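You operate a simulated robot arm through the tools that you are given. There is no shell and no other tool. Be economical: measure what you need, move in short steps, check, and stop when the job is done.

You are at the controls of a simulated two-armed robot. One attempt, no reset.

TASK
Shut and latch the press, set air level high, turn on the inner air, then close the mould.
Fine: do not start it; heat and minutes stay as they are.

Only the result counts: the job must be done as asked and must still hold three seconds after the hand-in. Knocking over, shifting, dropping, spilling or breaking anything else fails it.

THE ROBOT
Two 7-joint arms with two-finger parallel grippers on one trunk, on a base that drives. Base frame: it is fixed to the floor where the robot stands at the start and does not move with it; the origin is under the middle of the robot, x ahead of it, y to its left, z up. Readings come in m, degrees, newtons and seconds.
The left shoulder is at the start at [0.02, 0.17, 1.228], the right one opposite. Places, roughly: blue button marked first [0.2, -1.1, 1.3]; blue knob marked minutes [0.2, -0.9, 1.3]; green button marked second [0.2, -1.1, 1.2]; latch with yellow knob [0.4, -0.7, 0.8]; lever marked inner air [0.2, -0.9, 0.7]; lever marked mould [0.2, -0.9, 0.9]; orange knob marked heat [0.2, -0.9, 1.4]; plain sleeve with pale blue ring [0.25, -1.5, 1]; press door with window [0.4, -0.2, 1.1]; sleeve with purple and pale rings [0, -1.5, 0.25]; sleeve with yellow and pale rings [0, -1.5, 0.25]; teal knob marked air level [0.2, -0.9, 1.1]. Payload 3.8 kg a hand.
Tool frame (each hand has its own): the origin (TCP) lies between the finger pads and is the grasp point; the fingertips stand 0.03 m ahead of it; z points along the fingers, y is the line along which they close. Largest opening 0.11 m; finger width 0.02, thickness 0.01; the body of the gripper, 0.048 by 0.112 m, starts 0.055 m behind the TCP.
Orientation is told as [roll, pitch, yaw] about the base's x, y, z axes, in that order, counted from this pose: with the fingers straight down and closing along the base's y, the tool's x points along the base's -x, its y along +y and its z along -z.

THE INTERFACE
- The arms move only by the tool step_arm. It takes "left_plan", "right_plan" or both (then of equal length, played together; a hand with none holds still); each is a list of rows, each an object (a shift or turn left out is 0, a gripper value left out holds the last) with "dr": the turn, a rotation vector about the tool's x, y, z in units of 180 degrees (1.0 is 180 degrees), a list of three; "delta_pos": the shift along the tool's x, y, z in units of 400 mm (1.0 is 400 mm), a list of three; "jaw": the closure, from 0 (fully open) to 1 (shut). In form: [{"dr": [rx, ry, rz], "delta_pos": [tx, ty, tz], "jaw": jaw}, ...]. A call has 1 to 12 rows; each row is the pose to reach, as a shift and turn from the pose commanded when the call began, along the tool's axes at that moment. A call with a number of a shift or a turn outside -1 to 1 is refused whole. Rows are played at 5 a second. More than 0.05 m and 8.6 degrees between two rows, or a gripper value outside its range, and nothing of the call is played. Where a pose cannot be reached the arm comes as near as it can. A force on the tool above 40 N (or 10 N above the force at the start of the call, whichever is more), or a blocked arm, ends the call early, and 0.2 s more pass. The fingers move at their own pace (about 0.072 m/s each) and stop on an object; they squeeze with about 32 N. The grip force told is the motor's: it shows also when the fingers shut on nothing. Time passes only in rows, and 0.2 s behind the last, so rows that repeat a pose let the fingers close. The reply holds the time, the measured pose of the TCP, the force on the tool along the base axes, the opening and the grip force, in the units named above and with some noise, with the torque about the TCP (base axes, N m) and any sound that the robot's microphone picked up.
- Cameras (640 x 400 px; columns grow to the right, rows downward): "scene" is now at [0.0936, -0.0469, 1.3824]; the picture's right is [-0.47, -0.88, 0.00], its down [-0.52, 0.27, -0.81] and it looks along [0.72, -0.38, -0.59] (base axes); focal length 214 px, centre (320, 200). "left" rides on the left gripper at [0.073, -0.017, -0.103] in its tool frame; the picture's right is [0.23, 0.97, 0.00], its down [-0.76, 0.18, -0.62] and it looks along [-0.61, 0.14, 0.78] (tool axes); focal length 222 px, centre (320, 200). "right" rides on the right gripper at [0.072, 0.017, -0.103] in its tool frame; the picture's right is [-0.23, 0.97, 0.00], its down [-0.76, -0.18, -0.62] and it looks along [-0.61, -0.14, 0.78] (tool axes); focal length 222 px, centre (320, 200). There is no depth. A picture from a camera that has moved, and an enlarged one, comes with that camera's place and axes in the base frame and with its lens. The place of the scene camera against the robot may be out by one fixed shift of up to 0.012 m in any direction.
- get_image(camera): a new picture of that camera. The clock stands still meanwhile.
- raise_lower(by): slides the trunk up (or, below 0, down) by that many m; the arms and the scene camera ride with it, the base frame stays. It gives what a move gives, with no picture.
- drive_base(legs): drives the robot by 1 to 6 legs, each [ahead, turn to the left] in m and degrees, along the robot's own axes; the way and the turn of a leg run together, so that a leg with both is an arc; at most 1.5 m and 180 degrees a leg. The arms and the cameras ride along, it lands a little off, and it stops where it bumps. It gives what a move gives.
- turn_head(pan, tilt): turns the head with the scene camera to pan (to the left, within 80 degrees either way) and tilt (down, from -29 to 69), counted from straight ahead of the robot. It gives what a move gives.
- enlarge(camera, box): a new picture of the part [left, top, right, bottom] of that camera's present view, enlarged. The clock stands still meanwhile.
- hand_in(): hands the job in; it is judged then, once.

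Go step by step. Nothing tells you exact positions but the pictures and the camera data: compare them with the known pose of the tool, close in by small moves and look again before you grip or let go. The budget is 120 turns and 88 pictures, counting those below and the enlarged ones. Unless the task says otherwise, let go and move clear before handing in, and close with one line.

The tools are called after "Emit:" as a command line: name --argument value ..., lists and objects as JSON in quotes. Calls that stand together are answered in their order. step_arm: Moves the arms, as the interface text tells. Its arguments: {"type":"object","properties":{"left_plan":{"type":"array","items":{"type":"object","properties":{"dr":{"type":"array","items":{"type":"number"}},"delta_pos":{"type":"array","items":{"type":"number"}},"jaw":{"type":"number"}}}},"right_plan":{"type":"array","items":{"type":"object","properties":{"dr":{"type":"array","items":{"type":"number"}},"delta_pos":{"type":"array","items":{"type":"number"}},"jaw":{"type":"number"}}}}},"required":[]} The other tools are called the same way: raise_lower (by) slides the trunk up or down; drive_base (legs) drives the base; turn_head (pan, tilt) turns the head that bears the scene camera; get_image (camera) takes a picture; enlarge (camera, box) takes an enlarged picture of a part of a camera's view; hand_in () hands the job in.

At the start:

```text
time_s: 0.0
left_ee_pos: [0.4172, -0.0624, 1.3102]
left_orientation: [0.0, 0.0, 0.1]
left_force: [-0.2, 0.1, -0.3]
left_moment: [-0.02, -0.02, -0.01]
left_finger_gap: 0.1097
left_grip_force: 0.2
right_ee_pos: [0.3928, -0.4229, 1.2942]
right_orientation: [0.0, -0.1, -0.1]
right_force: [0.2, -1.0, 0.1]
right_moment: [0.01, 0.0, 0.01]
right_finger_gap: 0.11
right_grip_force: 0.0
trunk travel left (down, up): [-0.325, 0.245]
robot x, y, heading: [0.0013, 0.0012, 0.1]
head pan, tilt: [-27.8, 35.8]
```

scene: 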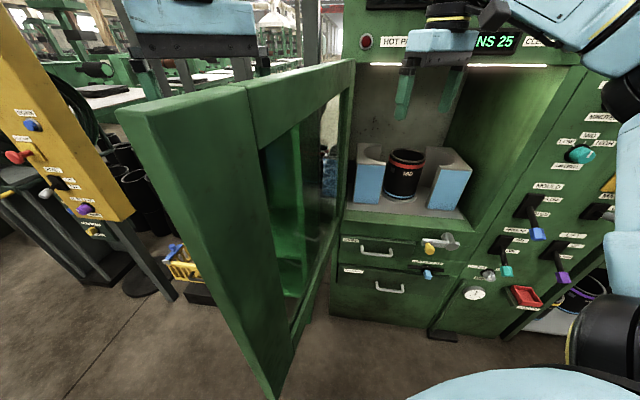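
right: 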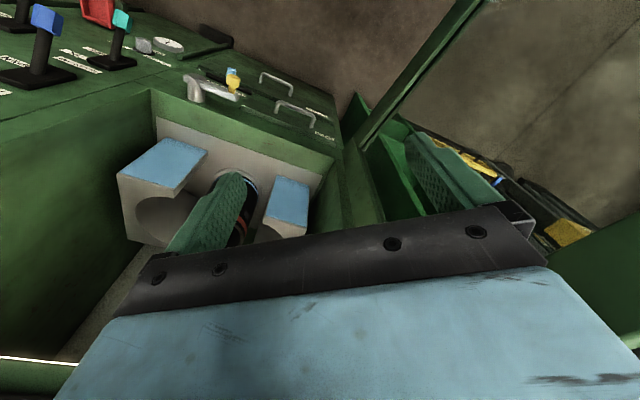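
left: 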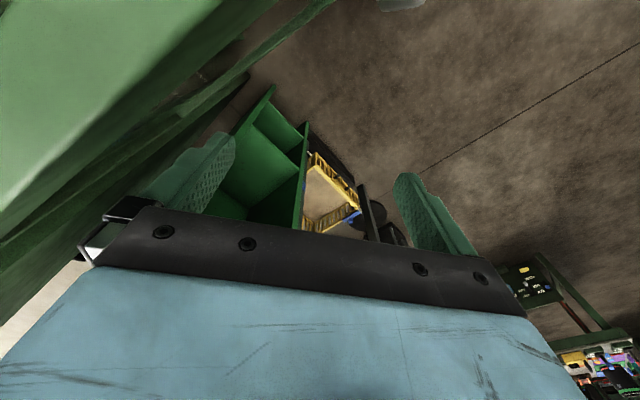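

I see the press with its door swung open to the left, the latch under the cavity, and the control panel to its right. I'll look at the panel and the latch first.

Emit:
turn_head --pan -65 --tilt 25

Emit:
get_image --camera "scene"

Emit:
enlarge --camera "scene" --box '[200, 60, 440, 210]'

```text
time_s: 1.0
left_ee_pos: [0.4179, -0.063, 1.3111]
left_orientation: [0.0, 0.0, 0.0]
left_force: [0.5, -0.6, 0.5]
left_moment: [0.03, -0.02, -0.01]
left_finger_gap: 0.1099
left_grip_force: 0.1
right_ee_pos: [0.3916, -0.4236, 1.2946]
right_orientation: [0.0, 0.0, -0.1]
right_force: [-0.1, -0.3, -0.2]
right_moment: [-0.01, -0.01, -0.01]
right_finger_gap: 0.1099
right_grip_force: 0.0
trunk travel left (down, up): [-0.325, 0.245]
robot x, y, heading: [-0.0005, -0.0001, 0.1]
head pan, tilt: [-65.0, 25.0]
```

```text
84 pictures are left
camera scene: at [0.0551, -0.0895, 1.3994], right [-0.91, -0.42, 0.0], down [-0.18, 0.38, -0.91], along [0.38, -0.82, -0.42], focal length 214 px, centre (320, 200)
```

scene: 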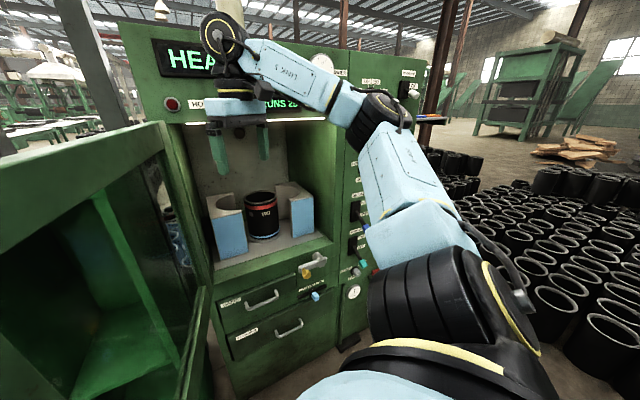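

```text
2.67 times, centred on (320, 135) of scene
camera zoom: at [0.0551, -0.0895, 1.3994], right [-0.91, -0.42, 0.0], down [-0.18, 0.38, -0.91], along [0.38, -0.82, -0.42], focal length 572 px, centre (320, 373)
```

zoom: 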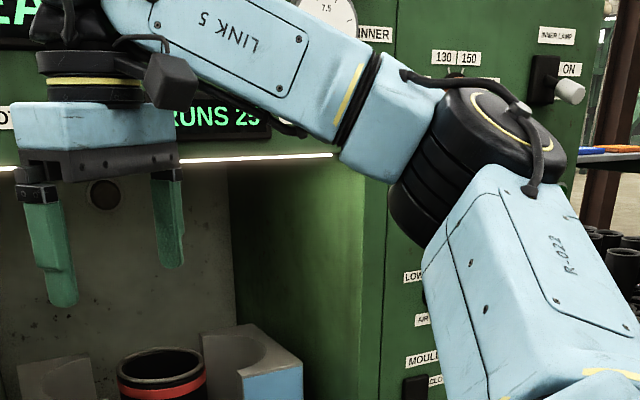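

Emit:
enlarge --camera "scene" --box '[200, 220, 400, 345]'

Emit:
turn_head --pan -10 --tilt 40

Emit:
get_image --camera "scene"

Emit:
turn_head --pan -80 --tilt 55

Emit:
get_image --camera "scene"

```text
3.20 times, centred on (300, 282) of scene
camera zoom: at [0.0551, -0.0895, 1.3994], right [-0.91, -0.42, 0.0], down [-0.18, 0.38, -0.91], along [0.38, -0.82, -0.42], focal length 686 px, centre (384, -64)
```

zoom: 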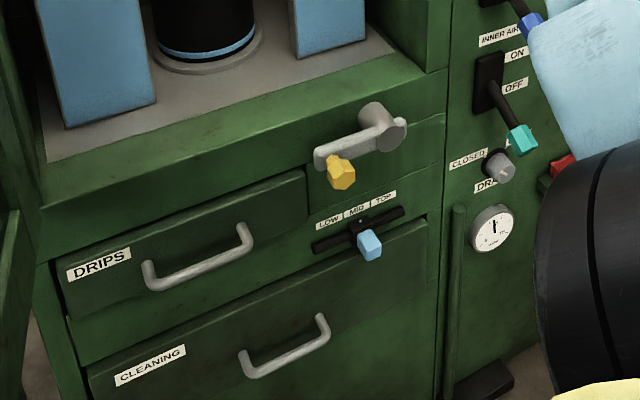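

```text
time_s: 2.3
left_ee_pos: [0.4165, -0.0634, 1.3121]
left_orientation: [0.0, 0.1, 0.2]
left_force: [0.8, -0.6, 0.5]
left_moment: [-0.02, -0.04, 0.06]
left_finger_gap: 0.1098
left_grip_force: 0.0
right_ee_pos: [0.3924, -0.4227, 1.2953]
right_orientation: [0.1, -0.1, -0.2]
right_force: [-0.2, 0.4, -0.9]
right_moment: [0.0, 0.0, -0.03]
right_finger_gap: 0.1102
right_grip_force: 0.0
trunk travel left (down, up): [-0.325, 0.245]
robot x, y, heading: [-0.0007, -0.0, -0.0]
head pan, tilt: [-10.0, 40.0]
```

```text
81 pictures are left
camera scene: at [0.0998, -0.0208, 1.3761], right [-0.17, -0.98, 0.0], down [-0.63, 0.11, -0.77], along [0.75, -0.13, -0.64], focal length 214 px, centre (320, 200)
```

scene: 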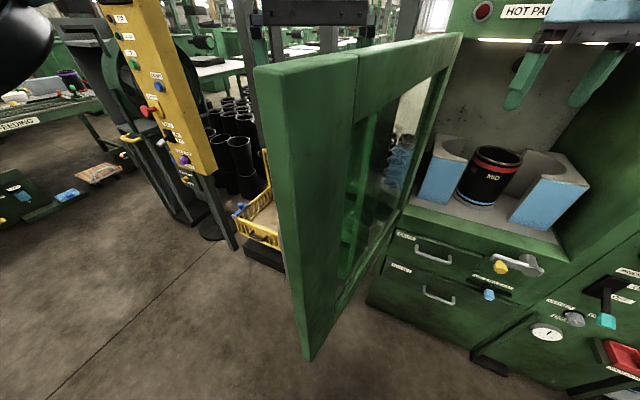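

```text
time_s: 3.7
left_ee_pos: [0.4173, -0.063, 1.3107]
left_orientation: [-0.1, 0.0, 0.2]
left_force: [0.0, 1.3, 0.2]
left_moment: [-0.03, -0.01, -0.01]
left_finger_gap: 0.1101
left_grip_force: 0.0
right_ee_pos: [0.3921, -0.4236, 1.2947]
right_orientation: [0.0, 0.0, -0.1]
right_force: [1.1, -1.0, 0.1]
right_moment: [0.0, 0.0, -0.01]
right_finger_gap: 0.1101
right_grip_force: 0.1
trunk travel left (down, up): [-0.325, 0.245]
robot x, y, heading: [0.0028, -0.0001, 0.1]
head pan, tilt: [-80.0, 55.0]
```

```text
80 pictures are left
camera scene: at [0.0287, -0.077, 1.3555], right [-0.98, -0.17, 0.0], down [-0.14, 0.81, -0.57], along [0.1, -0.56, -0.82], focal length 214 px, centre (320, 200)
```

scene: 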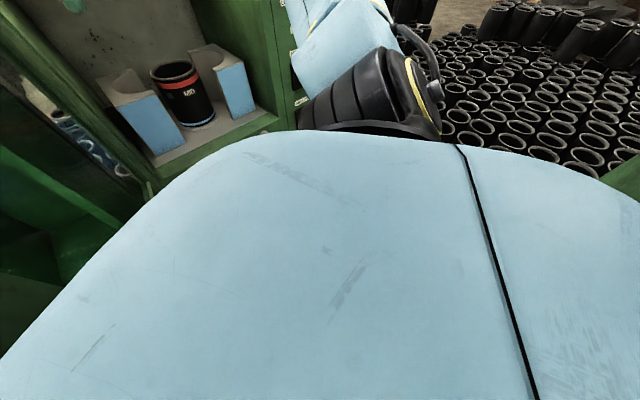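

The door is hinged at the cavity's left side, its free edge close to me, and the left hand is already on its outer side. I'll first lift and retract the right hand out of the door's sweep.

Emit:
step_arm --right_plan '[{"delta_pos": [0, 0, -0.12]}, {"delta_pos": [0, 0, -0.24]}, {"delta_pos": [0, 0, -0.35]}, {"delta_pos": [0.1, -0.05, -0.36]}, {"delta_pos": [0.2, -0.1, -0.36]}, {"delta_pos": [0.3, -0.15, -0.36]}, {"delta_pos": [0.4, -0.2, -0.36]}, {"delta_pos": [0.5, -0.25, -0.36]}, {"delta_pos": [0.6, -0.3, -0.36]}, {"delta_pos": [0.68, -0.32, -0.36]}]'

Emit:
turn_head --pan -55 --tilt 35

Emit:
get_image --camera "scene"

```text
time_s: 5.9
left_ee_pos: [0.4182, -0.0634, 1.3123]
left_orientation: [0.0, 0.0, 0.2]
left_force: [-0.2, 0.8, 0.5]
left_moment: [0.0, 0.01, -0.02]
left_finger_gap: 0.1098
left_grip_force: 0.1
right_ee_pos: [0.3433, -0.486, 1.3684]
right_orientation: [0.0, -0.2, -0.1]
right_force: [-0.3, 0.1, 0.8]
right_moment: [-0.04, -0.04, 0.0]
right_finger_gap: 0.1102
right_grip_force: 0.1
right hand out of reach, approached as far as the arm can: row 3, 4, 5, 6, 7, 8, 9, 10
trunk travel left (down, up): [-0.325, 0.245]
robot x, y, heading: [-0.0015, 0.0029, 0.3]
head pan, tilt: [-80.0, 55.0]
```

```text
time_s: 6.8
left_ee_pos: [0.4174, -0.063, 1.3122]
left_orientation: [0.0, 0.0, 0.1]
left_force: [-0.4, 0.3, 0.1]
left_moment: [-0.01, -0.04, 0.0]
left_finger_gap: 0.1101
left_grip_force: 0.0
right_ee_pos: [0.3435, -0.4856, 1.3686]
right_orientation: [0.0, -0.1, -0.2]
right_force: [0.4, 0.3, 0.2]
right_moment: [0.0, -0.02, -0.01]
right_finger_gap: 0.1097
right_grip_force: 0.0
trunk travel left (down, up): [-0.325, 0.245]
robot x, y, heading: [-0.002, -0.0041, -0.1]
head pan, tilt: [-55.0, 35.0]
```

```text
79 pictures are left
camera scene: at [0.0666, -0.0782, 1.3836], right [-0.82, -0.57, 0.0], down [-0.33, 0.47, -0.82], along [0.47, -0.67, -0.57], focal length 214 px, centre (320, 200)
```

scene: 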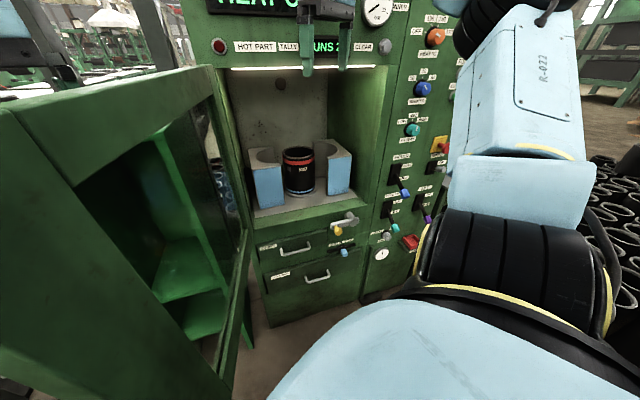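

The right hand cannot go higher tool-down, but turning the robot right carries the right arm out of the sweep while the left hand pushes the door. I lower the left hand a little beside the door first.

Emit:
step_arm --left_plan '[{"delta_pos": [0, 0.06, 0.0]}, {"delta_pos": [0, 0.06, 0.1]}, {"delta_pos": [0, 0.06, 0.2]}]'

Emit:
turn_head --pan -10 --tilt 30

Emit:
get_image --camera "scene"

Emit:
get_image --camera "left"

```text
time_s: 7.6
left_ee_pos: [0.4167, -0.0377, 1.2321]
left_orientation: [-0.1, 0.0, 0.1]
left_force: [0.2, 0.4, 0.3]
left_moment: [0.0, -0.03, 0.02]
left_finger_gap: 0.11
left_grip_force: 0.0
right_ee_pos: [0.3444, -0.4847, 1.368]
right_orientation: [-0.2, -0.1, -0.2]
right_force: [-1.3, -0.4, -0.1]
right_moment: [-0.03, 0.0, -0.02]
right_finger_gap: 0.1099
right_grip_force: 0.1
trunk travel left (down, up): [-0.325, 0.245]
robot x, y, heading: [-0.003, -0.0016, -0.1]
head pan, tilt: [-55.0, 35.0]
```

```text
time_s: 8.7
left_ee_pos: [0.4165, -0.0386, 1.2314]
left_orientation: [0.1, 0.0, 0.1]
left_force: [0.4, 0.0, 0.4]
left_moment: [0.05, 0.0, -0.01]
left_finger_gap: 0.1098
left_grip_force: 0.0
right_ee_pos: [0.3432, -0.4861, 1.3672]
right_orientation: [-0.1, -0.1, -0.3]
right_force: [-0.3, -0.4, -0.3]
right_moment: [0.02, -0.01, 0.02]
right_finger_gap: 0.1098
right_grip_force: 0.0
trunk travel left (down, up): [-0.325, 0.245]
robot x, y, heading: [0.0032, 0.0021, -0.2]
head pan, tilt: [-10.0, 30.0]
```

```text
78 pictures are left
camera scene: at [0.1051, -0.0218, 1.3915], right [-0.17, -0.98, 0.0], down [-0.49, 0.09, -0.87], along [0.85, -0.15, -0.5], focal length 214 px, centre (320, 200)
```

scene: 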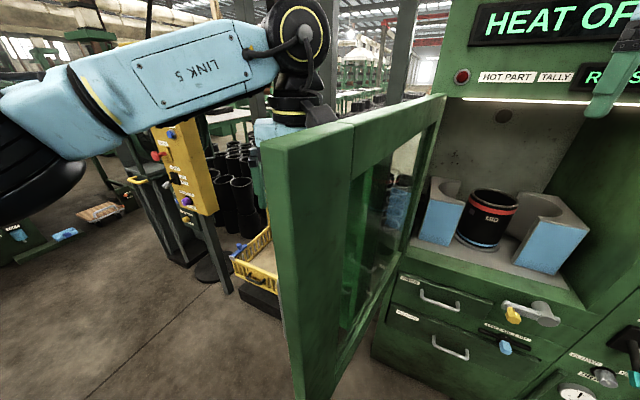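

```text
77 pictures are left
camera left: at [0.3435, -0.0546, 1.3358], right [-0.23, 0.97, 0.0], down [0.76, 0.18, 0.62], along [0.61, 0.14, -0.78], focal length 222 px, centre (320, 200)
```

left: 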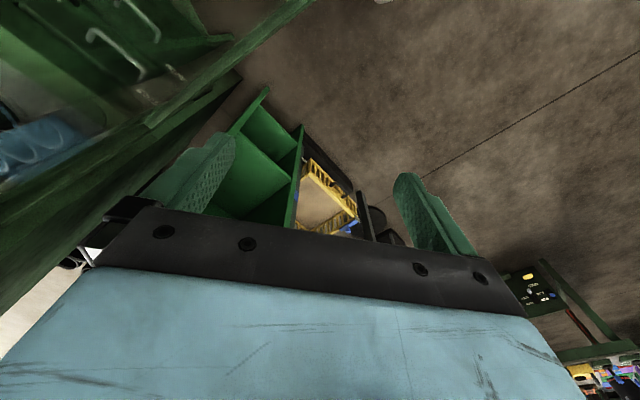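

The left hand stands beside the door's outer side, well clear. Now I turn the robot right to push the door round.

Emit:
drive_base --legs '[[0, -15]]'

Emit:
get_image --camera "scene"

```text
time_s: 10.0
left_ee_pos: [0.3921, -0.1439, 1.2322]
left_orientation: [0.1, 0.0, -14.9]
left_force: [0.9, 0.1, -0.5]
left_moment: [0.0, 0.0, -0.02]
left_finger_gap: 0.11
left_grip_force: 0.1
right_ee_pos: [0.2071, -0.5578, 1.3683]
right_orientation: [0.1, -0.1, -15.0]
right_force: [-0.6, -0.1, 0.2]
right_moment: [0.02, -0.01, -0.05]
right_finger_gap: 0.1102
right_grip_force: 0.0
trunk travel left (down, up): [-0.325, 0.245]
robot x, y, heading: [-0.0006, -0.0011, -14.9]
head pan, tilt: [-10.0, 30.0]
```

```text
76 pictures are left
camera scene: at [0.097, -0.0496, 1.3915], right [-0.42, -0.91, 0.0], down [-0.45, 0.21, -0.87], along [0.79, -0.36, -0.5], focal length 214 px, centre (320, 200)
```

scene: 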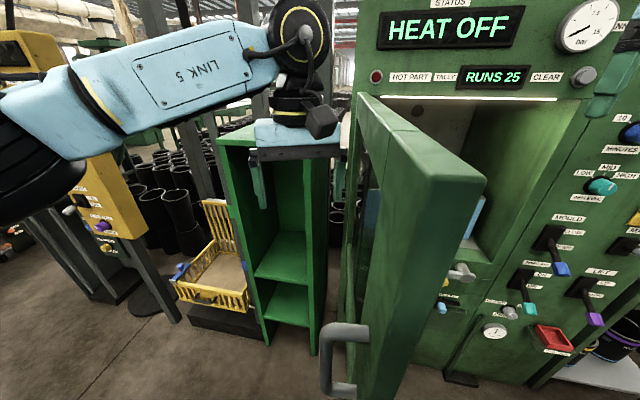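

The door moved freely and swings with the hand. I turn another 15 degrees to face the press.

Emit:
drive_base --legs '[[0, -15]]'

Emit:
get_image --camera "scene"

```text
time_s: 11.3
left_ee_pos: [0.3402, -0.2409, 1.2316]
left_orientation: [0.1, -0.1, -29.9]
left_force: [-0.1, 0.2, -0.5]
left_moment: [0.0, 0.01, 0.01]
left_finger_gap: 0.1101
left_grip_force: 0.0
right_ee_pos: [0.0539, -0.5935, 1.3683]
right_orientation: [0.0, -0.1, -30.1]
right_force: [-0.3, -0.4, 1.1]
right_moment: [0.01, 0.01, -0.04]
right_finger_gap: 0.1099
right_grip_force: 0.1
trunk travel left (down, up): [-0.325, 0.245]
robot x, y, heading: [-0.0004, 0.0012, -30.2]
head pan, tilt: [-10.0, 30.0]
```

```text
75 pictures are left
camera scene: at [0.0821, -0.0746, 1.3915], right [-0.64, -0.77, 0.0], down [-0.38, 0.32, -0.87], along [0.66, -0.56, -0.5], focal length 214 px, centre (320, 200)
```

scene: 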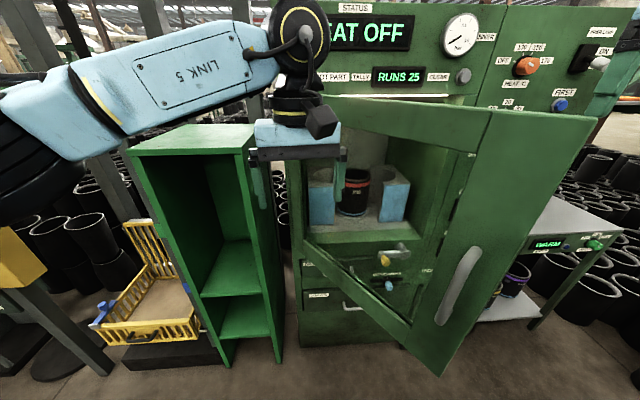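

Emit:
enlarge --camera "scene" --box '[280, 200, 440, 300]'

Emit:
turn_head --pan -45 --tilt 40

Emit:
get_image --camera "scene"

```text
4.00 times, centred on (360, 250) of scene
camera zoom: at [0.0821, -0.0746, 1.3915], right [-0.64, -0.77, 0.0], down [-0.38, 0.32, -0.87], along [0.66, -0.56, -0.5], focal length 858 px, centre (160, 0)
```

zoom: 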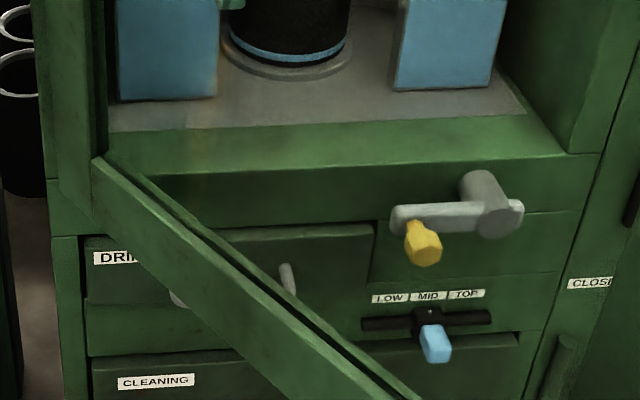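

```text
time_s: 12.3
left_ee_pos: [0.3406, -0.2416, 1.2323]
left_orientation: [0.0, -0.1, -29.9]
left_force: [0.5, 0.7, -0.5]
left_moment: [-0.02, -0.02, 0.0]
left_finger_gap: 0.11
left_grip_force: 0.0
right_ee_pos: [0.0554, -0.5932, 1.368]
right_orientation: [0.0, -0.1, -30.1]
right_force: [0.0, -0.5, 0.4]
right_moment: [0.01, -0.02, -0.02]
right_finger_gap: 0.11
right_grip_force: 0.1
trunk travel left (down, up): [-0.325, 0.245]
robot x, y, heading: [0.0004, 0.0008, -30.2]
head pan, tilt: [-45.0, 40.0]
```

```text
73 pictures are left
camera scene: at [0.0354, -0.0986, 1.3761], right [-0.97, -0.26, 0.0], down [-0.17, 0.62, -0.77], along [0.2, -0.74, -0.64], focal length 214 px, centre (320, 200)
```

scene: 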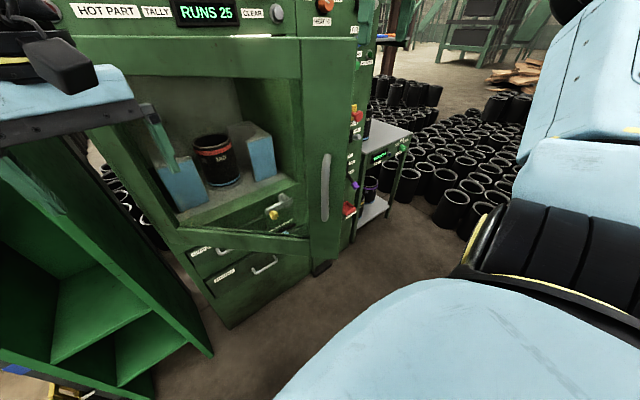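

The door is now about 45 degrees open; the latch arm points left below the cavity, out of the door's way. I push the door further with the left hand, rightward and forward.

Emit:
step_arm --left_plan '[{"delta_pos": [0, -0.11, 0.03]}, {"delta_pos": [0, -0.22, 0.06]}, {"delta_pos": [0, -0.33, 0.1]}, {"delta_pos": [0, -0.44, 0.1]}, {"delta_pos": [0, -0.55, 0.1]}, {"delta_pos": [0, -0.66, 0.1]}, {"delta_pos": [-0.08, -0.72, 0.1]}, {"delta_pos": [-0.18, -0.74, 0.1]}, {"delta_pos": [-0.28, -0.74, 0.1]}]'

Emit:
get_image --camera "scene"

```text
time_s: 14.3
left_ee_pos: [0.2533, -0.3624, 1.1903]
left_orientation: [-0.1, 0.0, -30.0]
left_force: [-0.4, 0.4, 0.0]
left_moment: [-0.02, 0.03, -0.01]
left_finger_gap: 0.1099
left_grip_force: 0.0
left hand out of reach, approached as far as the arm can: row 4, 5, 6, 7, 8, 9
right_ee_pos: [0.0546, -0.5925, 1.3683]
right_orientation: [0.0, -0.1, -30.0]
right_force: [0.9, 0.3, 0.0]
right_moment: [0.0, -0.02, 0.02]
right_finger_gap: 0.1101
right_grip_force: 0.0
trunk travel left (down, up): [-0.325, 0.245]
robot x, y, heading: [0.003, -0.0007, -30.1]
head pan, tilt: [-45.0, 40.0]
```

```text
72 pictures are left
camera scene: at [0.0356, -0.0985, 1.3761], right [-0.97, -0.26, 0.0], down [-0.17, 0.62, -0.77], along [0.2, -0.74, -0.64], focal length 214 px, centre (320, 200)
```

scene: 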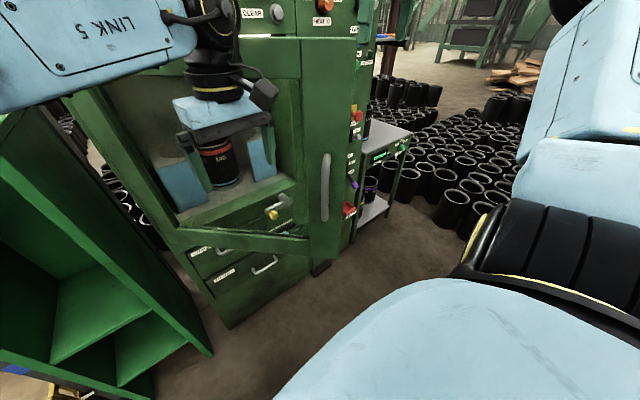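

Emit:
turn_head --pan -80 --tilt 20

Emit:
get_image --camera "scene"

Emit:
get_image --camera "right"

```text
time_s: 15.3
left_ee_pos: [0.2533, -0.3625, 1.1905]
left_orientation: [-0.1, 0.0, -29.9]
left_force: [-0.4, 0.3, 0.4]
left_moment: [0.01, 0.01, 0.02]
left_finger_gap: 0.1101
left_grip_force: 0.0
right_ee_pos: [0.0547, -0.5918, 1.3682]
right_orientation: [0.1, -0.1, -30.1]
right_force: [-0.8, 0.2, -0.3]
right_moment: [0.0, 0.03, 0.04]
right_finger_gap: 0.11
right_grip_force: 0.2
trunk travel left (down, up): [-0.325, 0.245]
robot x, y, heading: [-0.0007, 0.0006, -29.7]
head pan, tilt: [-80.0, 20.0]
```

```text
71 pictures are left
camera scene: at [-0.0184, -0.104, 1.4075], right [-0.94, 0.34, 0.0], down [0.12, 0.32, -0.94], along [-0.32, -0.88, -0.34], focal length 214 px, centre (320, 200)
```

scene: 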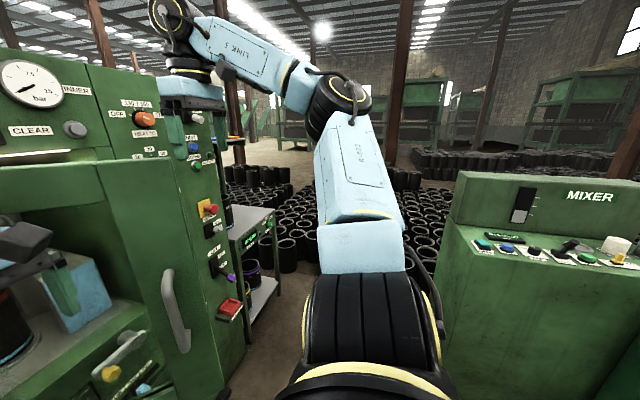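

```text
70 pictures are left
camera right: at [0.0013, -0.5406, 1.4713], right [0.69, 0.73, 0.0], down [0.57, -0.54, 0.62], along [0.46, -0.43, -0.78], focal length 222 px, centre (320, 200)
```

right: 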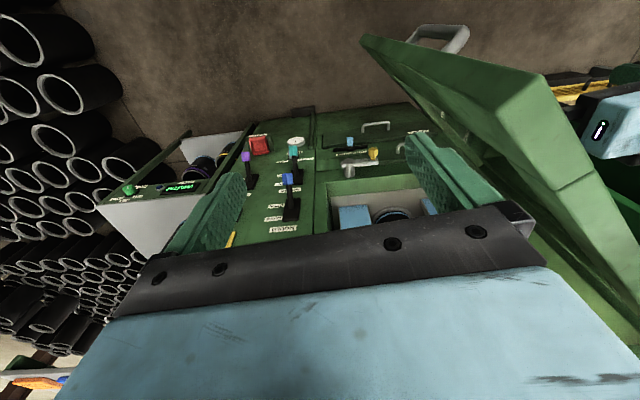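

A mixer stands behind-right, so I'll tuck the right arm and turn its gripper to point forward, as needed for the panel anyway.

Emit:
step_arm --right_plan '[{"delta_pos": [-0.01, 0.02, 0.025], "dr": [0, -0.042, 0]}, {"delta_pos": [-0.02, 0.04, 0.05], "dr": [0, -0.084, 0]}, {"delta_pos": [-0.03, 0.06, 0.075], "dr": [0, -0.126, 0]}, {"delta_pos": [-0.04, 0.08, 0.1], "dr": [0, -0.168, 0]}, {"delta_pos": [-0.05, 0.1, 0.125], "dr": [0, -0.21, 0]}, {"delta_pos": [-0.06, 0.12, 0.15], "dr": [0, -0.252, 0]}, {"delta_pos": [-0.07, 0.14, 0.175], "dr": [0, -0.294, 0]}, {"delta_pos": [-0.08, 0.16, 0.2], "dr": [0, -0.336, 0]}, {"delta_pos": [-0.09, 0.18, 0.225], "dr": [0, -0.378, 0]}, {"delta_pos": [-0.1, 0.2, 0.25], "dr": [0, -0.42, 0]}, {"delta_pos": [-0.11, 0.2, 0.275], "dr": [0, -0.46, 0]}, {"delta_pos": [-0.12, 0.2, 0.3], "dr": [0, -0.5, 0]}]'

Emit:
turn_head --pan -35 --tilt 30

Emit:
get_image --camera "scene"

```text
time_s: 17.9
left_ee_pos: [0.2532, -0.3633, 1.1896]
left_orientation: [0.0, 0.0, -29.9]
left_force: [-0.3, -0.4, -0.8]
left_moment: [0.02, 0.0, -0.01]
left_finger_gap: 0.1102
left_grip_force: 0.0
right_ee_pos: [0.1351, -0.5509, 1.2498]
right_orientation: [5.9, -88.9, -36.1]
right_force: [-0.6, 0.4, -0.7]
right_moment: [0.0, -0.02, 0.03]
right_finger_gap: 0.1097
right_grip_force: 0.1
right hand out of reach, approached as far as the arm can: row 12
trunk travel left (down, up): [-0.325, 0.245]
robot x, y, heading: [-0.0012, 0.0, -30.1]
head pan, tilt: [-80.0, 20.0]
```

```text
time_s: 19.0
left_ee_pos: [0.2531, -0.363, 1.1904]
left_orientation: [-0.2, 0.0, -29.9]
left_force: [-0.4, 0.0, -0.1]
left_moment: [-0.03, 0.02, -0.01]
left_finger_gap: 0.11
left_grip_force: 0.1
right_ee_pos: [0.1341, -0.5499, 1.2514]
right_orientation: [1.4, -88.8, -31.9]
right_force: [-0.1, 0.3, 0.2]
right_moment: [0.0, -0.01, -0.01]
right_finger_gap: 0.1102
right_grip_force: 0.1
trunk travel left (down, up): [-0.325, 0.245]
robot x, y, heading: [-0.0024, -0.0007, -29.9]
head pan, tilt: [-35.0, 30.0]
```

```text
69 pictures are left
camera scene: at [0.0515, -0.0984, 1.3915], right [-0.91, -0.42, 0.0], down [-0.21, 0.45, -0.87], along [0.37, -0.79, -0.5], focal length 214 px, centre (320, 200)
```

scene: 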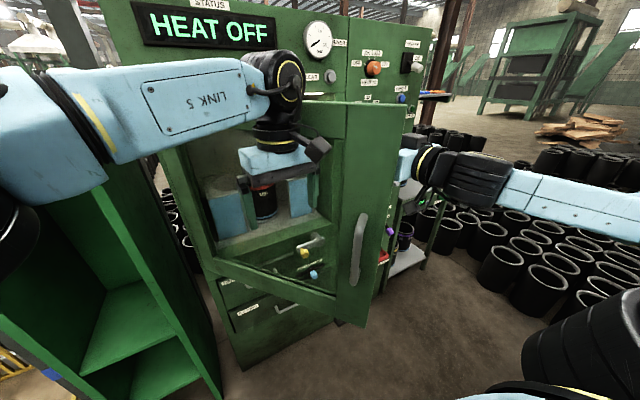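

The door is about 45 degrees open still. I shift the left hand leftward/forward, then turn right 45 degrees so it can press on the door's outer face.

Emit:
step_arm --left_plan '[{"delta_pos": [-0.02, 0.11, 0]}, {"delta_pos": [-0.04, 0.22, 0]}, {"delta_pos": [-0.08, 0.33, 0]}, {"delta_pos": [-0.13, 0.43, 0]}, {"delta_pos": [-0.19, 0.53, 0]}, {"delta_pos": [-0.25, 0.63, 0]}]'

Emit:
drive_base --legs '[[0, -45]]'

Emit:
turn_head --pan 20 --tilt 35

Emit:
get_image --camera "scene"

```text
time_s: 20.4
left_ee_pos: [0.4698, -0.1875, 1.1954]
left_orientation: [0.0, -0.1, -30.0]
left_force: [0.0, -0.4, -0.4]
left_moment: [-0.01, 0.01, 0.01]
left_finger_gap: 0.1101
left_grip_force: 0.2
right_ee_pos: [0.1356, -0.5489, 1.2519]
right_orientation: [-0.4, -88.7, -29.9]
right_force: [-0.1, 0.3, -0.2]
right_moment: [-0.01, -0.01, 0.01]
right_finger_gap: 0.1099
right_grip_force: 0.1
trunk travel left (down, up): [-0.325, 0.245]
robot x, y, heading: [0.0005, -0.001, -30.2]
head pan, tilt: [-35.0, 30.0]
```

```text
time_s: 22.9
left_ee_pos: [0.2006, -0.4643, 1.1953]
left_orientation: [0.0, 0.0, -74.6]
left_force: [0.5, -0.5, 0.6]
left_moment: [-0.03, 0.03, -0.03]
left_finger_gap: 0.11
left_grip_force: 0.0
right_ee_pos: [-0.2911, -0.4861, 1.2511]
right_orientation: [2.4, -88.9, -77.3]
right_force: [-0.4, -0.2, 0.1]
right_moment: [-0.01, 0.0, 0.0]
right_finger_gap: 0.11
right_grip_force: 0.2
trunk travel left (down, up): [-0.325, 0.245]
robot x, y, heading: [-0.0026, -0.0016, -74.8]
head pan, tilt: [-35.0, 30.0]
```

```text
time_s: 24.1
left_ee_pos: [0.1999, -0.4634, 1.196]
left_orientation: [0.0, 0.0, -74.4]
left_force: [-0.2, -0.6, -0.5]
left_moment: [-0.01, 0.03, 0.03]
left_finger_gap: 0.11
left_grip_force: 0.1
right_ee_pos: [-0.2911, -0.4864, 1.2513]
right_orientation: [1.9, -88.7, -76.8]
right_force: [0.0, -0.8, 0.5]
right_moment: [0.03, 0.01, -0.01]
right_finger_gap: 0.1101
right_grip_force: 0.0
trunk travel left (down, up): [-0.325, 0.245]
robot x, y, heading: [-0.0008, -0.0004, -74.6]
head pan, tilt: [20.0, 35.0]
```

```text
68 pictures are left
camera scene: at [0.0517, -0.098, 1.3837], right [-0.82, -0.58, 0.0], down [-0.33, 0.47, -0.82], along [0.47, -0.67, -0.57], focal length 214 px, centre (320, 200)
```

scene: 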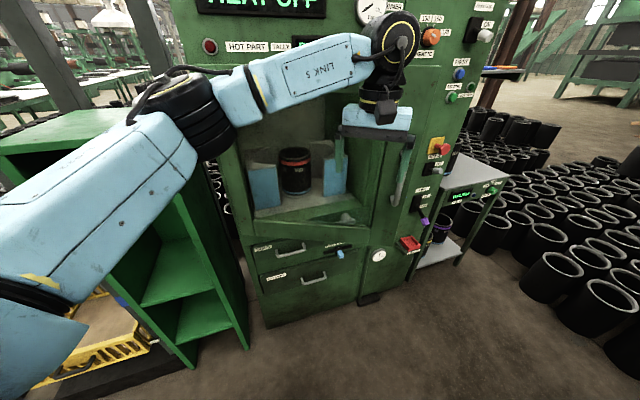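

The door is almost shut now with the hand in front of it. I check where the fingers are relative to the handle.

Emit:
enlarge --camera "scene" --box '[300, 80, 460, 180]'

Emit:
get_image --camera "left"

```text
4.00 times, centred on (380, 130) of scene
camera zoom: at [0.0517, -0.098, 1.3837], right [-0.82, -0.58, 0.0], down [-0.33, 0.47, -0.82], along [0.47, -0.67, -0.57], focal length 858 px, centre (80, 480)
```

zoom: 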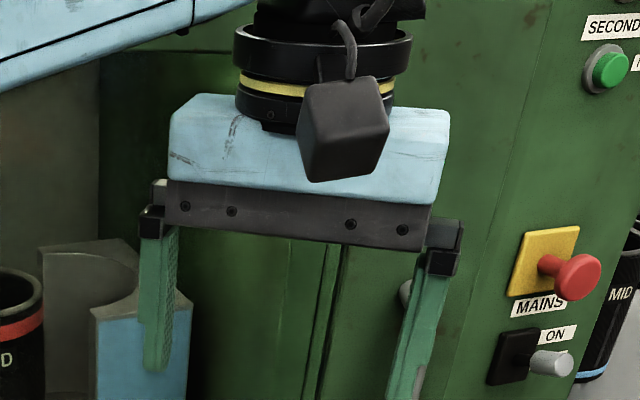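

```text
66 pictures are left
camera left: at [0.1652, -0.3979, 1.2993], right [0.88, 0.48, 0.0], down [0.37, -0.69, 0.62], along [0.3, -0.55, -0.78], focal length 222 px, centre (320, 200)
```

left: 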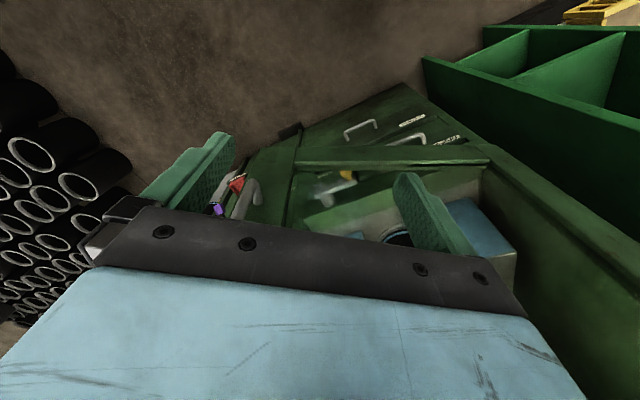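

I turn the hand square to the door so the right finger meets the handle side rather than the glass, then push in.

Emit:
step_arm --left_plan '[{"delta_pos": [-0.01, -0.01, 0], "dr": [0, 0, -0.042]}, {"delta_pos": [-0.02, -0.02, 0], "dr": [0, 0, -0.084]}, {"delta_pos": [-0.03, -0.03, 0], "dr": [0, 0, -0.126]}, {"delta_pos": [-0.04, -0.04, 0], "dr": [0, 0, -0.168]}, {"delta_pos": [-0.05, -0.05, 0], "dr": [0, 0, -0.21]}, {"delta_pos": [-0.05, -0.05, 0], "dr": [0, 0, -0.25]}, {"delta_pos": [-0.1, 0.0, 0], "dr": [0, 0, -0.25]}, {"delta_pos": [-0.15, 0.05, 0], "dr": [0, 0, -0.25]}, {"delta_pos": [-0.2, 0.1, 0], "dr": [0, 0, -0.25]}, {"delta_pos": [-0.25, 0.15, 0], "dr": [0, 0, -0.25]}]'

Emit:
get_image --camera "scene"

Emit:
get_image --camera "left"

```text
time_s: 26.3
left_ee_pos: [0.2862, -0.5439, 1.196]
left_orientation: [0.0, 0.0, -29.6]
left_force: [-0.3, 0.2, 0.3]
left_moment: [0.04, 0.03, 0.02]
left_finger_gap: 0.1102
left_grip_force: 0.0
right_ee_pos: [-0.2915, -0.487, 1.2496]
right_orientation: [2.6, -88.7, -77.3]
right_force: [-0.2, 0.3, 0.9]
right_moment: [0.02, 0.04, -0.04]
right_finger_gap: 0.11
right_grip_force: 0.0
trunk travel left (down, up): [-0.325, 0.245]
robot x, y, heading: [-0.0024, -0.0009, -74.7]
head pan, tilt: [20.0, 35.0]
```

```text
65 pictures are left
camera scene: at [0.0515, -0.0982, 1.3837], right [-0.81, -0.58, 0.0], down [-0.33, 0.47, -0.82], along [0.47, -0.67, -0.57], focal length 214 px, centre (320, 200)
```

scene: 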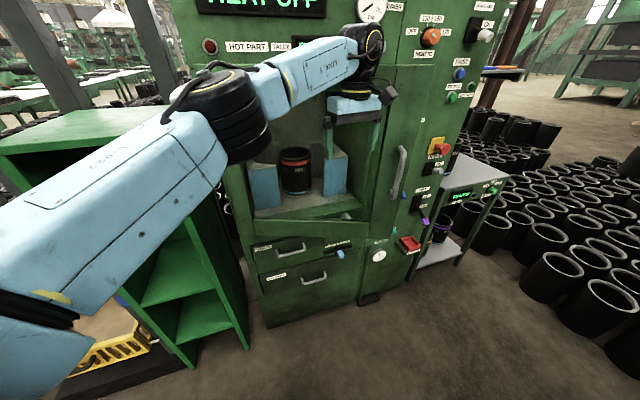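

```text
64 pictures are left
camera left: at [0.2143, -0.5221, 1.2983], right [0.28, 0.96, 0.0], down [0.75, -0.22, 0.62], along [0.6, -0.18, -0.78], focal length 222 px, centre (320, 200)
```

left: 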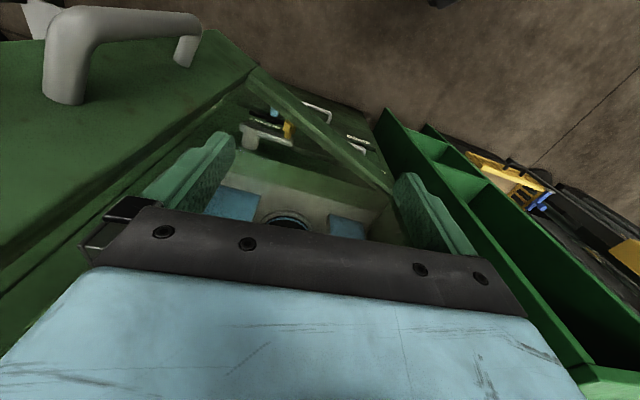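

The hand sits left of the handle over the window; I move it right over the solid stile and then push inward.

Emit:
step_arm --left_plan '[{"delta_pos": [0, -0.1, 0]}, {"delta_pos": [0, -0.2, 0]}, {"delta_pos": [-0.06, -0.22, 0]}, {"delta_pos": [-0.12, -0.22, 0]}, {"delta_pos": [-0.18, -0.22, 0]}, {"delta_pos": [-0.24, -0.22, 0]}, {"delta_pos": [-0.3, -0.22, 0]}]'

Emit:
get_image --camera "scene"

```text
time_s: 27.9
left_ee_pos: [0.3099, -0.5588, 1.1718]
left_orientation: [0.0, 0.1, -29.6]
left_force: [-0.1, -0.4, -0.1]
left_moment: [0.05, -0.03, 0.02]
left_finger_gap: 0.1103
left_grip_force: 0.1
left hand out of reach, approached as far as the arm can: row 1, 2, 3, 4, 5, 6, 7
right_ee_pos: [-0.2916, -0.4863, 1.2502]
right_orientation: [2.4, -88.8, -77.4]
right_force: [-0.2, -0.2, -0.5]
right_moment: [0.01, 0.0, 0.02]
right_finger_gap: 0.1101
right_grip_force: 0.0
trunk travel left (down, up): [-0.325, 0.245]
robot x, y, heading: [-0.0021, 0.0011, -74.9]
head pan, tilt: [20.0, 35.0]
```

```text
63 pictures are left
camera scene: at [0.0515, -0.098, 1.3837], right [-0.81, -0.58, 0.0], down [-0.33, 0.47, -0.82], along [0.47, -0.67, -0.57], focal length 214 px, centre (320, 200)
```

scene: 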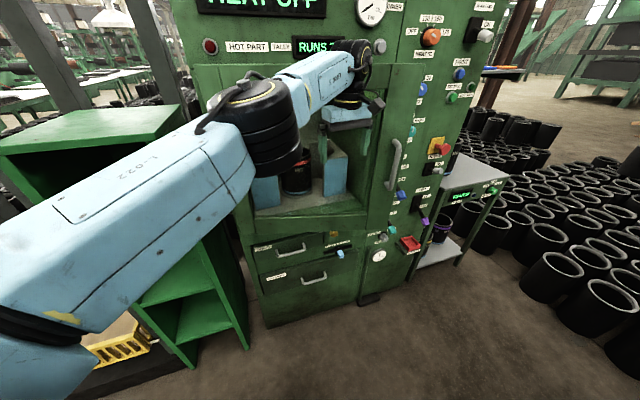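

The arm is at its reach limit, so I drive forward a little to carry the hand into the door.

Emit:
drive_base --legs '[[0.08, 0]]'

Emit:
get_image --camera "scene"

Emit:
get_image --camera "left"

```text
time_s: 28.9
left_ee_pos: [0.3328, -0.6363, 1.1703]
left_orientation: [-0.1, -0.1, -29.5]
left_force: [-0.1, -0.8, -0.6]
left_moment: [0.04, 0.03, 0.04]
left_finger_gap: 0.1101
left_grip_force: 0.1
right_ee_pos: [-0.2698, -0.5641, 1.2501]
right_orientation: [1.8, -88.8, -76.8]
right_force: [0.2, 0.1, 0.6]
right_moment: [0.01, -0.01, -0.02]
right_finger_gap: 0.1101
right_grip_force: 0.1
trunk travel left (down, up): [-0.325, 0.245]
robot x, y, heading: [0.0176, -0.0728, -74.6]
head pan, tilt: [20.0, 35.0]
```

```text
62 pictures are left
camera scene: at [0.0732, -0.1757, 1.3836], right [-0.81, -0.58, 0.0], down [-0.33, 0.47, -0.82], along [0.47, -0.67, -0.57], focal length 214 px, centre (320, 200)
```

scene: 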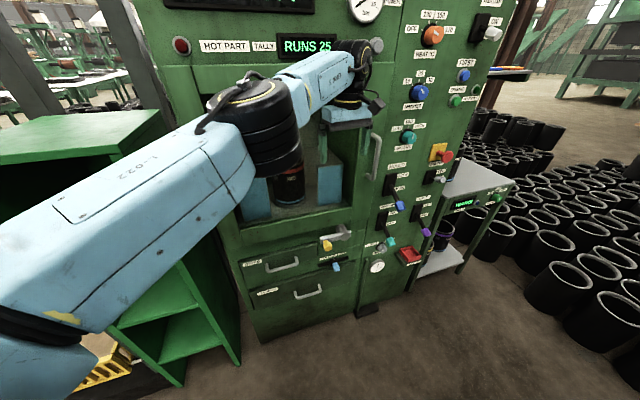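

```text
61 pictures are left
camera left: at [0.2615, -0.6153, 1.2742], right [0.28, 0.96, 0.0], down [0.75, -0.22, 0.62], along [0.6, -0.18, -0.78], focal length 222 px, centre (320, 200)
```

left: 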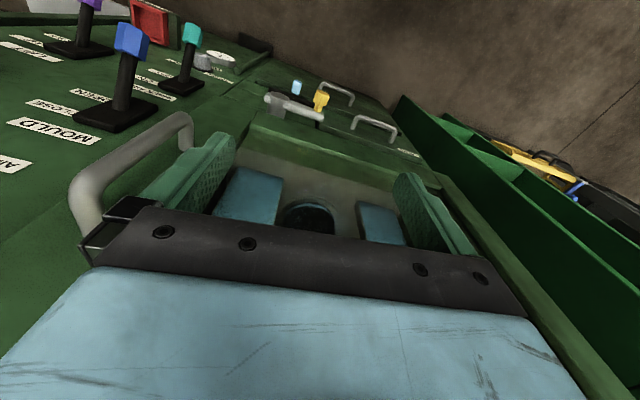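

The door looks almost flush. I try a gentle arm push inward.

Emit:
step_arm --left_plan '[{"delta_pos": [-0.04, 0, 0.02]}, {"delta_pos": [-0.08, 0, 0.02]}, {"delta_pos": [-0.12, 0, 0.02]}, {"delta_pos": [-0.16, 0, 0.02]}]'

Emit:
enlarge --camera "scene" --box '[200, 60, 440, 270]'

```text
time_s: 29.9
left_ee_pos: [0.359, -0.6338, 1.1602]
left_orientation: [0.0, -0.1, -29.5]
left_force: [0.5, 0.0, -0.1]
left_moment: [0.03, 0.01, 0.0]
left_finger_gap: 0.1098
left_grip_force: 0.0
left hand out of reach, approached as far as the arm can: row 1, 2, 3, 4
right_ee_pos: [-0.2693, -0.5631, 1.2509]
right_orientation: [1.8, -88.8, -76.7]
right_force: [0.6, -0.2, -0.5]
right_moment: [-0.01, -0.01, 0.01]
right_finger_gap: 0.1099
right_grip_force: 0.1
trunk travel left (down, up): [-0.325, 0.245]
robot x, y, heading: [0.0214, -0.0787, -74.6]
head pan, tilt: [20.0, 35.0]
```

```text
1.90 times, centred on (320, 165) of scene
camera zoom: at [0.0729, -0.1745, 1.3837], right [-0.81, -0.58, 0.0], down [-0.33, 0.47, -0.82], along [0.47, -0.67, -0.57], focal length 408 px, centre (320, 267)
```

zoom: 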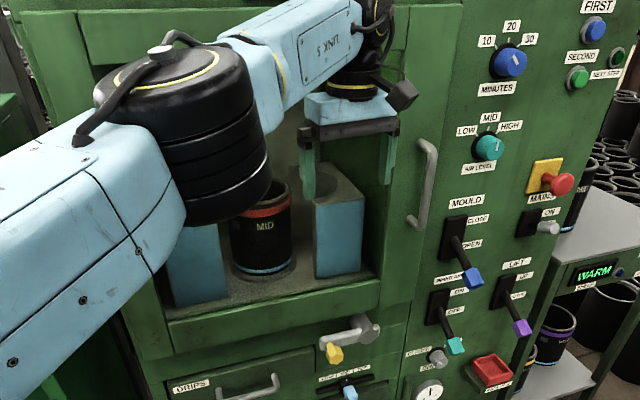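

The door looks near shut and I can read the panel: air level knob, MOULD lever (close=up), INNER AIR lever (on=up). I drive on a bit to press the door fully home.

Emit:
drive_base --legs '[[0.05, 0]]'

Emit:
enlarge --camera "scene" --box '[200, 60, 440, 270]'

```text
time_s: 30.9
left_ee_pos: [0.3731, -0.6837, 1.1611]
left_orientation: [0.1, 0.0, -29.5]
left_force: [-0.3, -0.4, 0.3]
left_moment: [0.02, 0.0, -0.02]
left_finger_gap: 0.11
left_grip_force: 0.0
right_ee_pos: [-0.2561, -0.6105, 1.2499]
right_orientation: [2.3, -88.8, -77.2]
right_force: [0.0, 0.8, -0.1]
right_moment: [0.01, 0.02, -0.03]
right_finger_gap: 0.1099
right_grip_force: 0.1
trunk travel left (down, up): [-0.325, 0.245]
robot x, y, heading: [0.0346, -0.126, -74.4]
head pan, tilt: [20.0, 35.0]
```

```text
1.90 times, centred on (320, 165) of scene
camera zoom: at [0.0861, -0.2232, 1.3836], right [-0.81, -0.58, 0.0], down [-0.33, 0.47, -0.82], along [0.47, -0.67, -0.57], focal length 408 px, centre (320, 267)
```

zoom: 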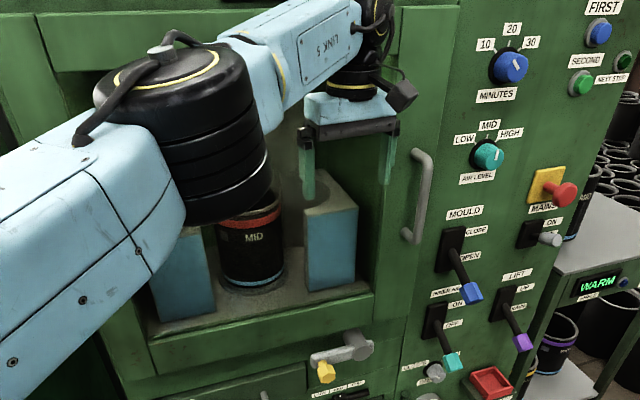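

Emit:
drive_base --legs '[[0.05, 0]]'

Emit:
get_image --camera "left"

Emit:
get_image --camera "scene"

```text
time_s: 31.7
left_ee_pos: [0.367, -0.6939, 1.165]
left_orientation: [0.2, 0.3, -30.3]
left_force: [-10.1, 15.2, 4.2]
left_moment: [-1.48, -1.08, 0.09]
left_finger_gap: 0.1101
left_grip_force: 0.0
right_ee_pos: [-0.2539, -0.6236, 1.2517]
right_orientation: [3.8, -89.0, -78.9]
right_force: [-0.6, 0.0, -1.0]
right_moment: [-0.03, 0.01, 0.02]
right_finger_gap: 0.1099
right_grip_force: 0.0
trunk travel left (down, up): [-0.325, 0.245]
robot x, y, heading: [0.0374, -0.1379, -74.7]
head pan, tilt: [20.0, 35.0]
stopped in leg 1: the robot was blocked; the commanded pose is now the measured one
```

```text
58 pictures are left
camera left: at [0.2972, -0.6717, 1.2685], right [0.3, 0.96, 0.0], down [0.75, -0.23, 0.62], along [0.59, -0.18, -0.79], focal length 222 px, centre (320, 200)
```

left: 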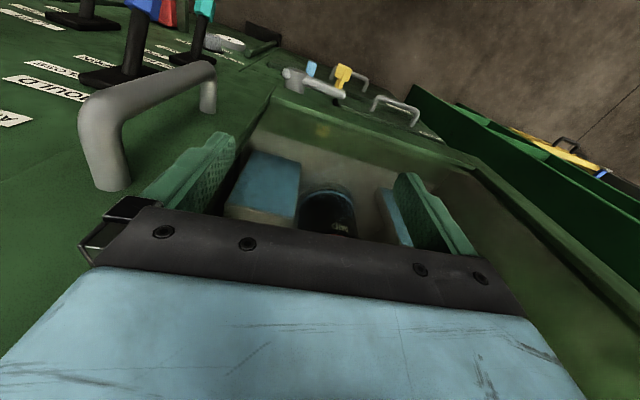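

```text
57 pictures are left
camera scene: at [0.0885, -0.2343, 1.3839], right [-0.82, -0.58, 0.0], down [-0.33, 0.47, -0.82], along [0.47, -0.67, -0.57], focal length 214 px, centre (320, 200)
```

scene: 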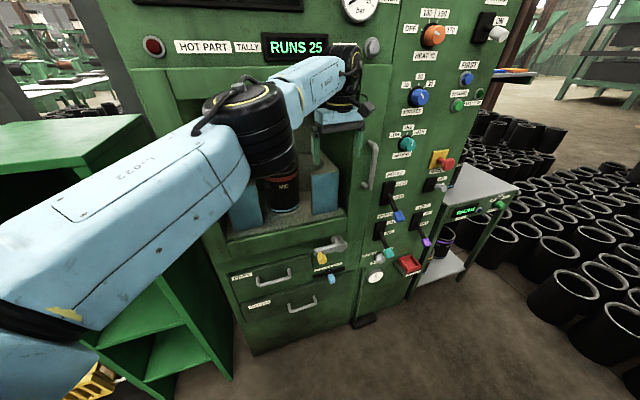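

The door is pressed shut (the drive was blocked with the hand against it). I back the left hand off, and look to the right to see how near the mixer is before repositioning.

Emit:
step_arm --left_plan '[{"delta_pos": [0.05, 0.02, 0]}, {"delta_pos": [0.15, 0.05, 0]}, {"delta_pos": [0.25, 0.1, 0]}, {"delta_pos": [0.35, 0.15, 0]}, {"delta_pos": [0.45, 0.2, 0]}]'

Emit:
get_image --camera "scene"

Emit:
turn_head --pan -80 --tilt 30

Emit:
get_image --camera "scene"

```text
time_s: 32.9
left_ee_pos: [0.2406, -0.5393, 1.1669]
left_orientation: [0.6, 0.1, -29.7]
left_force: [-5.0, 2.6, 0.3]
left_moment: [-0.23, -0.42, -0.06]
left_finger_gap: 0.1101
left_grip_force: 0.0
left hand out of reach, approached as far as the arm can: row 1, 2
right_ee_pos: [-0.2661, -0.6251, 1.2483]
right_orientation: [31.7, -88.8, -107.1]
right_force: [-3.1, 0.0, -1.3]
right_moment: [-0.1, -0.02, 0.17]
right_finger_gap: 0.1103
right_grip_force: 0.1
trunk travel left (down, up): [-0.325, 0.245]
robot x, y, heading: [0.0391, -0.1397, -74.6]
head pan, tilt: [20.0, 35.0]
```

```text
56 pictures are left
camera scene: at [0.0788, -0.2364, 1.3843], right [-0.81, -0.58, -0.01], down [-0.32, 0.47, -0.82], along [0.48, -0.67, -0.57], focal length 214 px, centre (320, 200)
```

scene: 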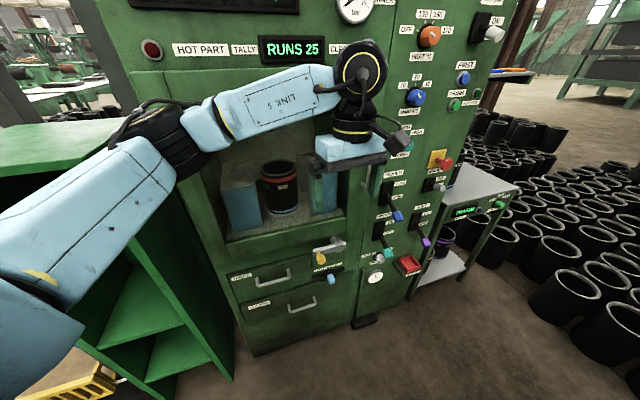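

```text
time_s: 34.6
left_ee_pos: [0.2566, -0.5412, 1.164]
left_orientation: [0.2, 0.8, -28.8]
left_force: [-0.2, -0.1, 0.3]
left_moment: [0.03, -0.02, 0.02]
left_finger_gap: 0.1101
left_grip_force: 0.1
right_ee_pos: [-0.253, -0.6261, 1.2512]
right_orientation: [2.3, -88.7, -77.3]
right_force: [0.4, 0.4, -0.5]
right_moment: [-0.01, -0.01, -0.01]
right_finger_gap: 0.1102
right_grip_force: 0.2
trunk travel left (down, up): [-0.325, 0.245]
robot x, y, heading: [0.0363, -0.1348, -74.4]
head pan, tilt: [-80.0, 30.0]
```

```text
55 pictures are left
camera scene: at [-0.0427, -0.2048, 1.3915], right [-0.43, 0.9, 0.0], down [0.45, 0.21, -0.87], along [-0.78, -0.37, -0.5], focal length 214 px, centre (320, 200)
```

scene: 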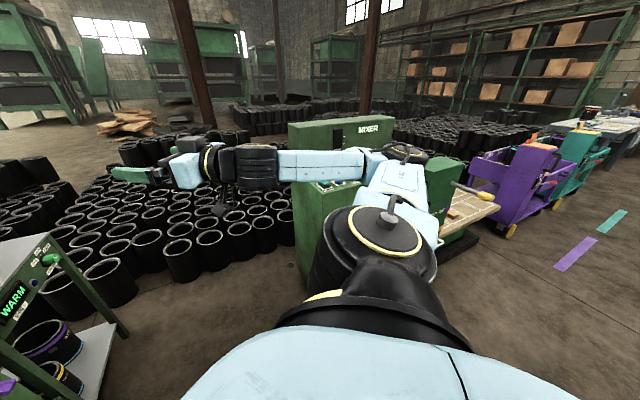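

The mixer is over a metre off, so a turn right, short drive along the press face, and turn back is clear. I do that to stand in front of the latch and panel.

Emit:
drive_base --legs '[[0, -53], [0.32, 0], [0, 97]]'

Emit:
turn_head --pan -20 --tilt 35

Emit:
get_image --camera "scene"

```text
time_s: 43.2
left_ee_pos: [0.2761, -0.5344, 1.1635]
left_orientation: [0.2, 0.4, 13.7]
left_force: [-0.5, 0.2, 0.0]
left_moment: [-0.01, 0.01, 0.01]
left_finger_gap: 0.11
left_grip_force: 0.1
right_ee_pos: [-0.029, -0.9486, 1.2499]
right_orientation: [1.8, -88.8, -33.0]
right_force: [0.0, 1.0, -0.2]
right_moment: [0.01, -0.01, 0.02]
right_finger_gap: 0.1096
right_grip_force: 0.1
trunk travel left (down, up): [-0.325, 0.245]
robot x, y, heading: [-0.1562, -0.3994, -30.9]
head pan, tilt: [-80.0, 30.0]
```

```text
time_s: 44.5
left_ee_pos: [0.2754, -0.5347, 1.1635]
left_orientation: [0.3, 0.4, 13.7]
left_force: [0.9, 0.0, -0.1]
left_moment: [0.0, -0.02, 0.02]
left_finger_gap: 0.1102
left_grip_force: 0.0
right_ee_pos: [-0.0295, -0.949, 1.2513]
right_orientation: [2.1, -88.8, -33.3]
right_force: [-1.0, 0.6, 0.5]
right_moment: [-0.01, -0.02, 0.0]
right_finger_gap: 0.1097
right_grip_force: 0.0
trunk travel left (down, up): [-0.325, 0.245]
robot x, y, heading: [-0.1537, -0.397, -30.9]
head pan, tilt: [-20.0, 35.0]
```

```text
54 pictures are left
camera scene: at [-0.0858, -0.4811, 1.3837], right [-0.78, -0.63, 0.0], down [-0.36, 0.45, -0.82], along [0.52, -0.64, -0.57], focal length 214 px, centre (320, 200)
```

scene: 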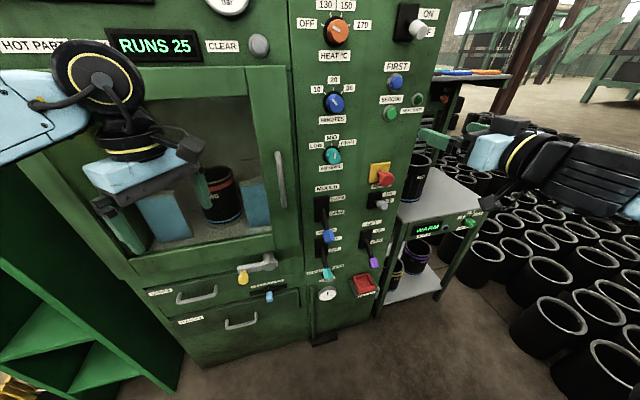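

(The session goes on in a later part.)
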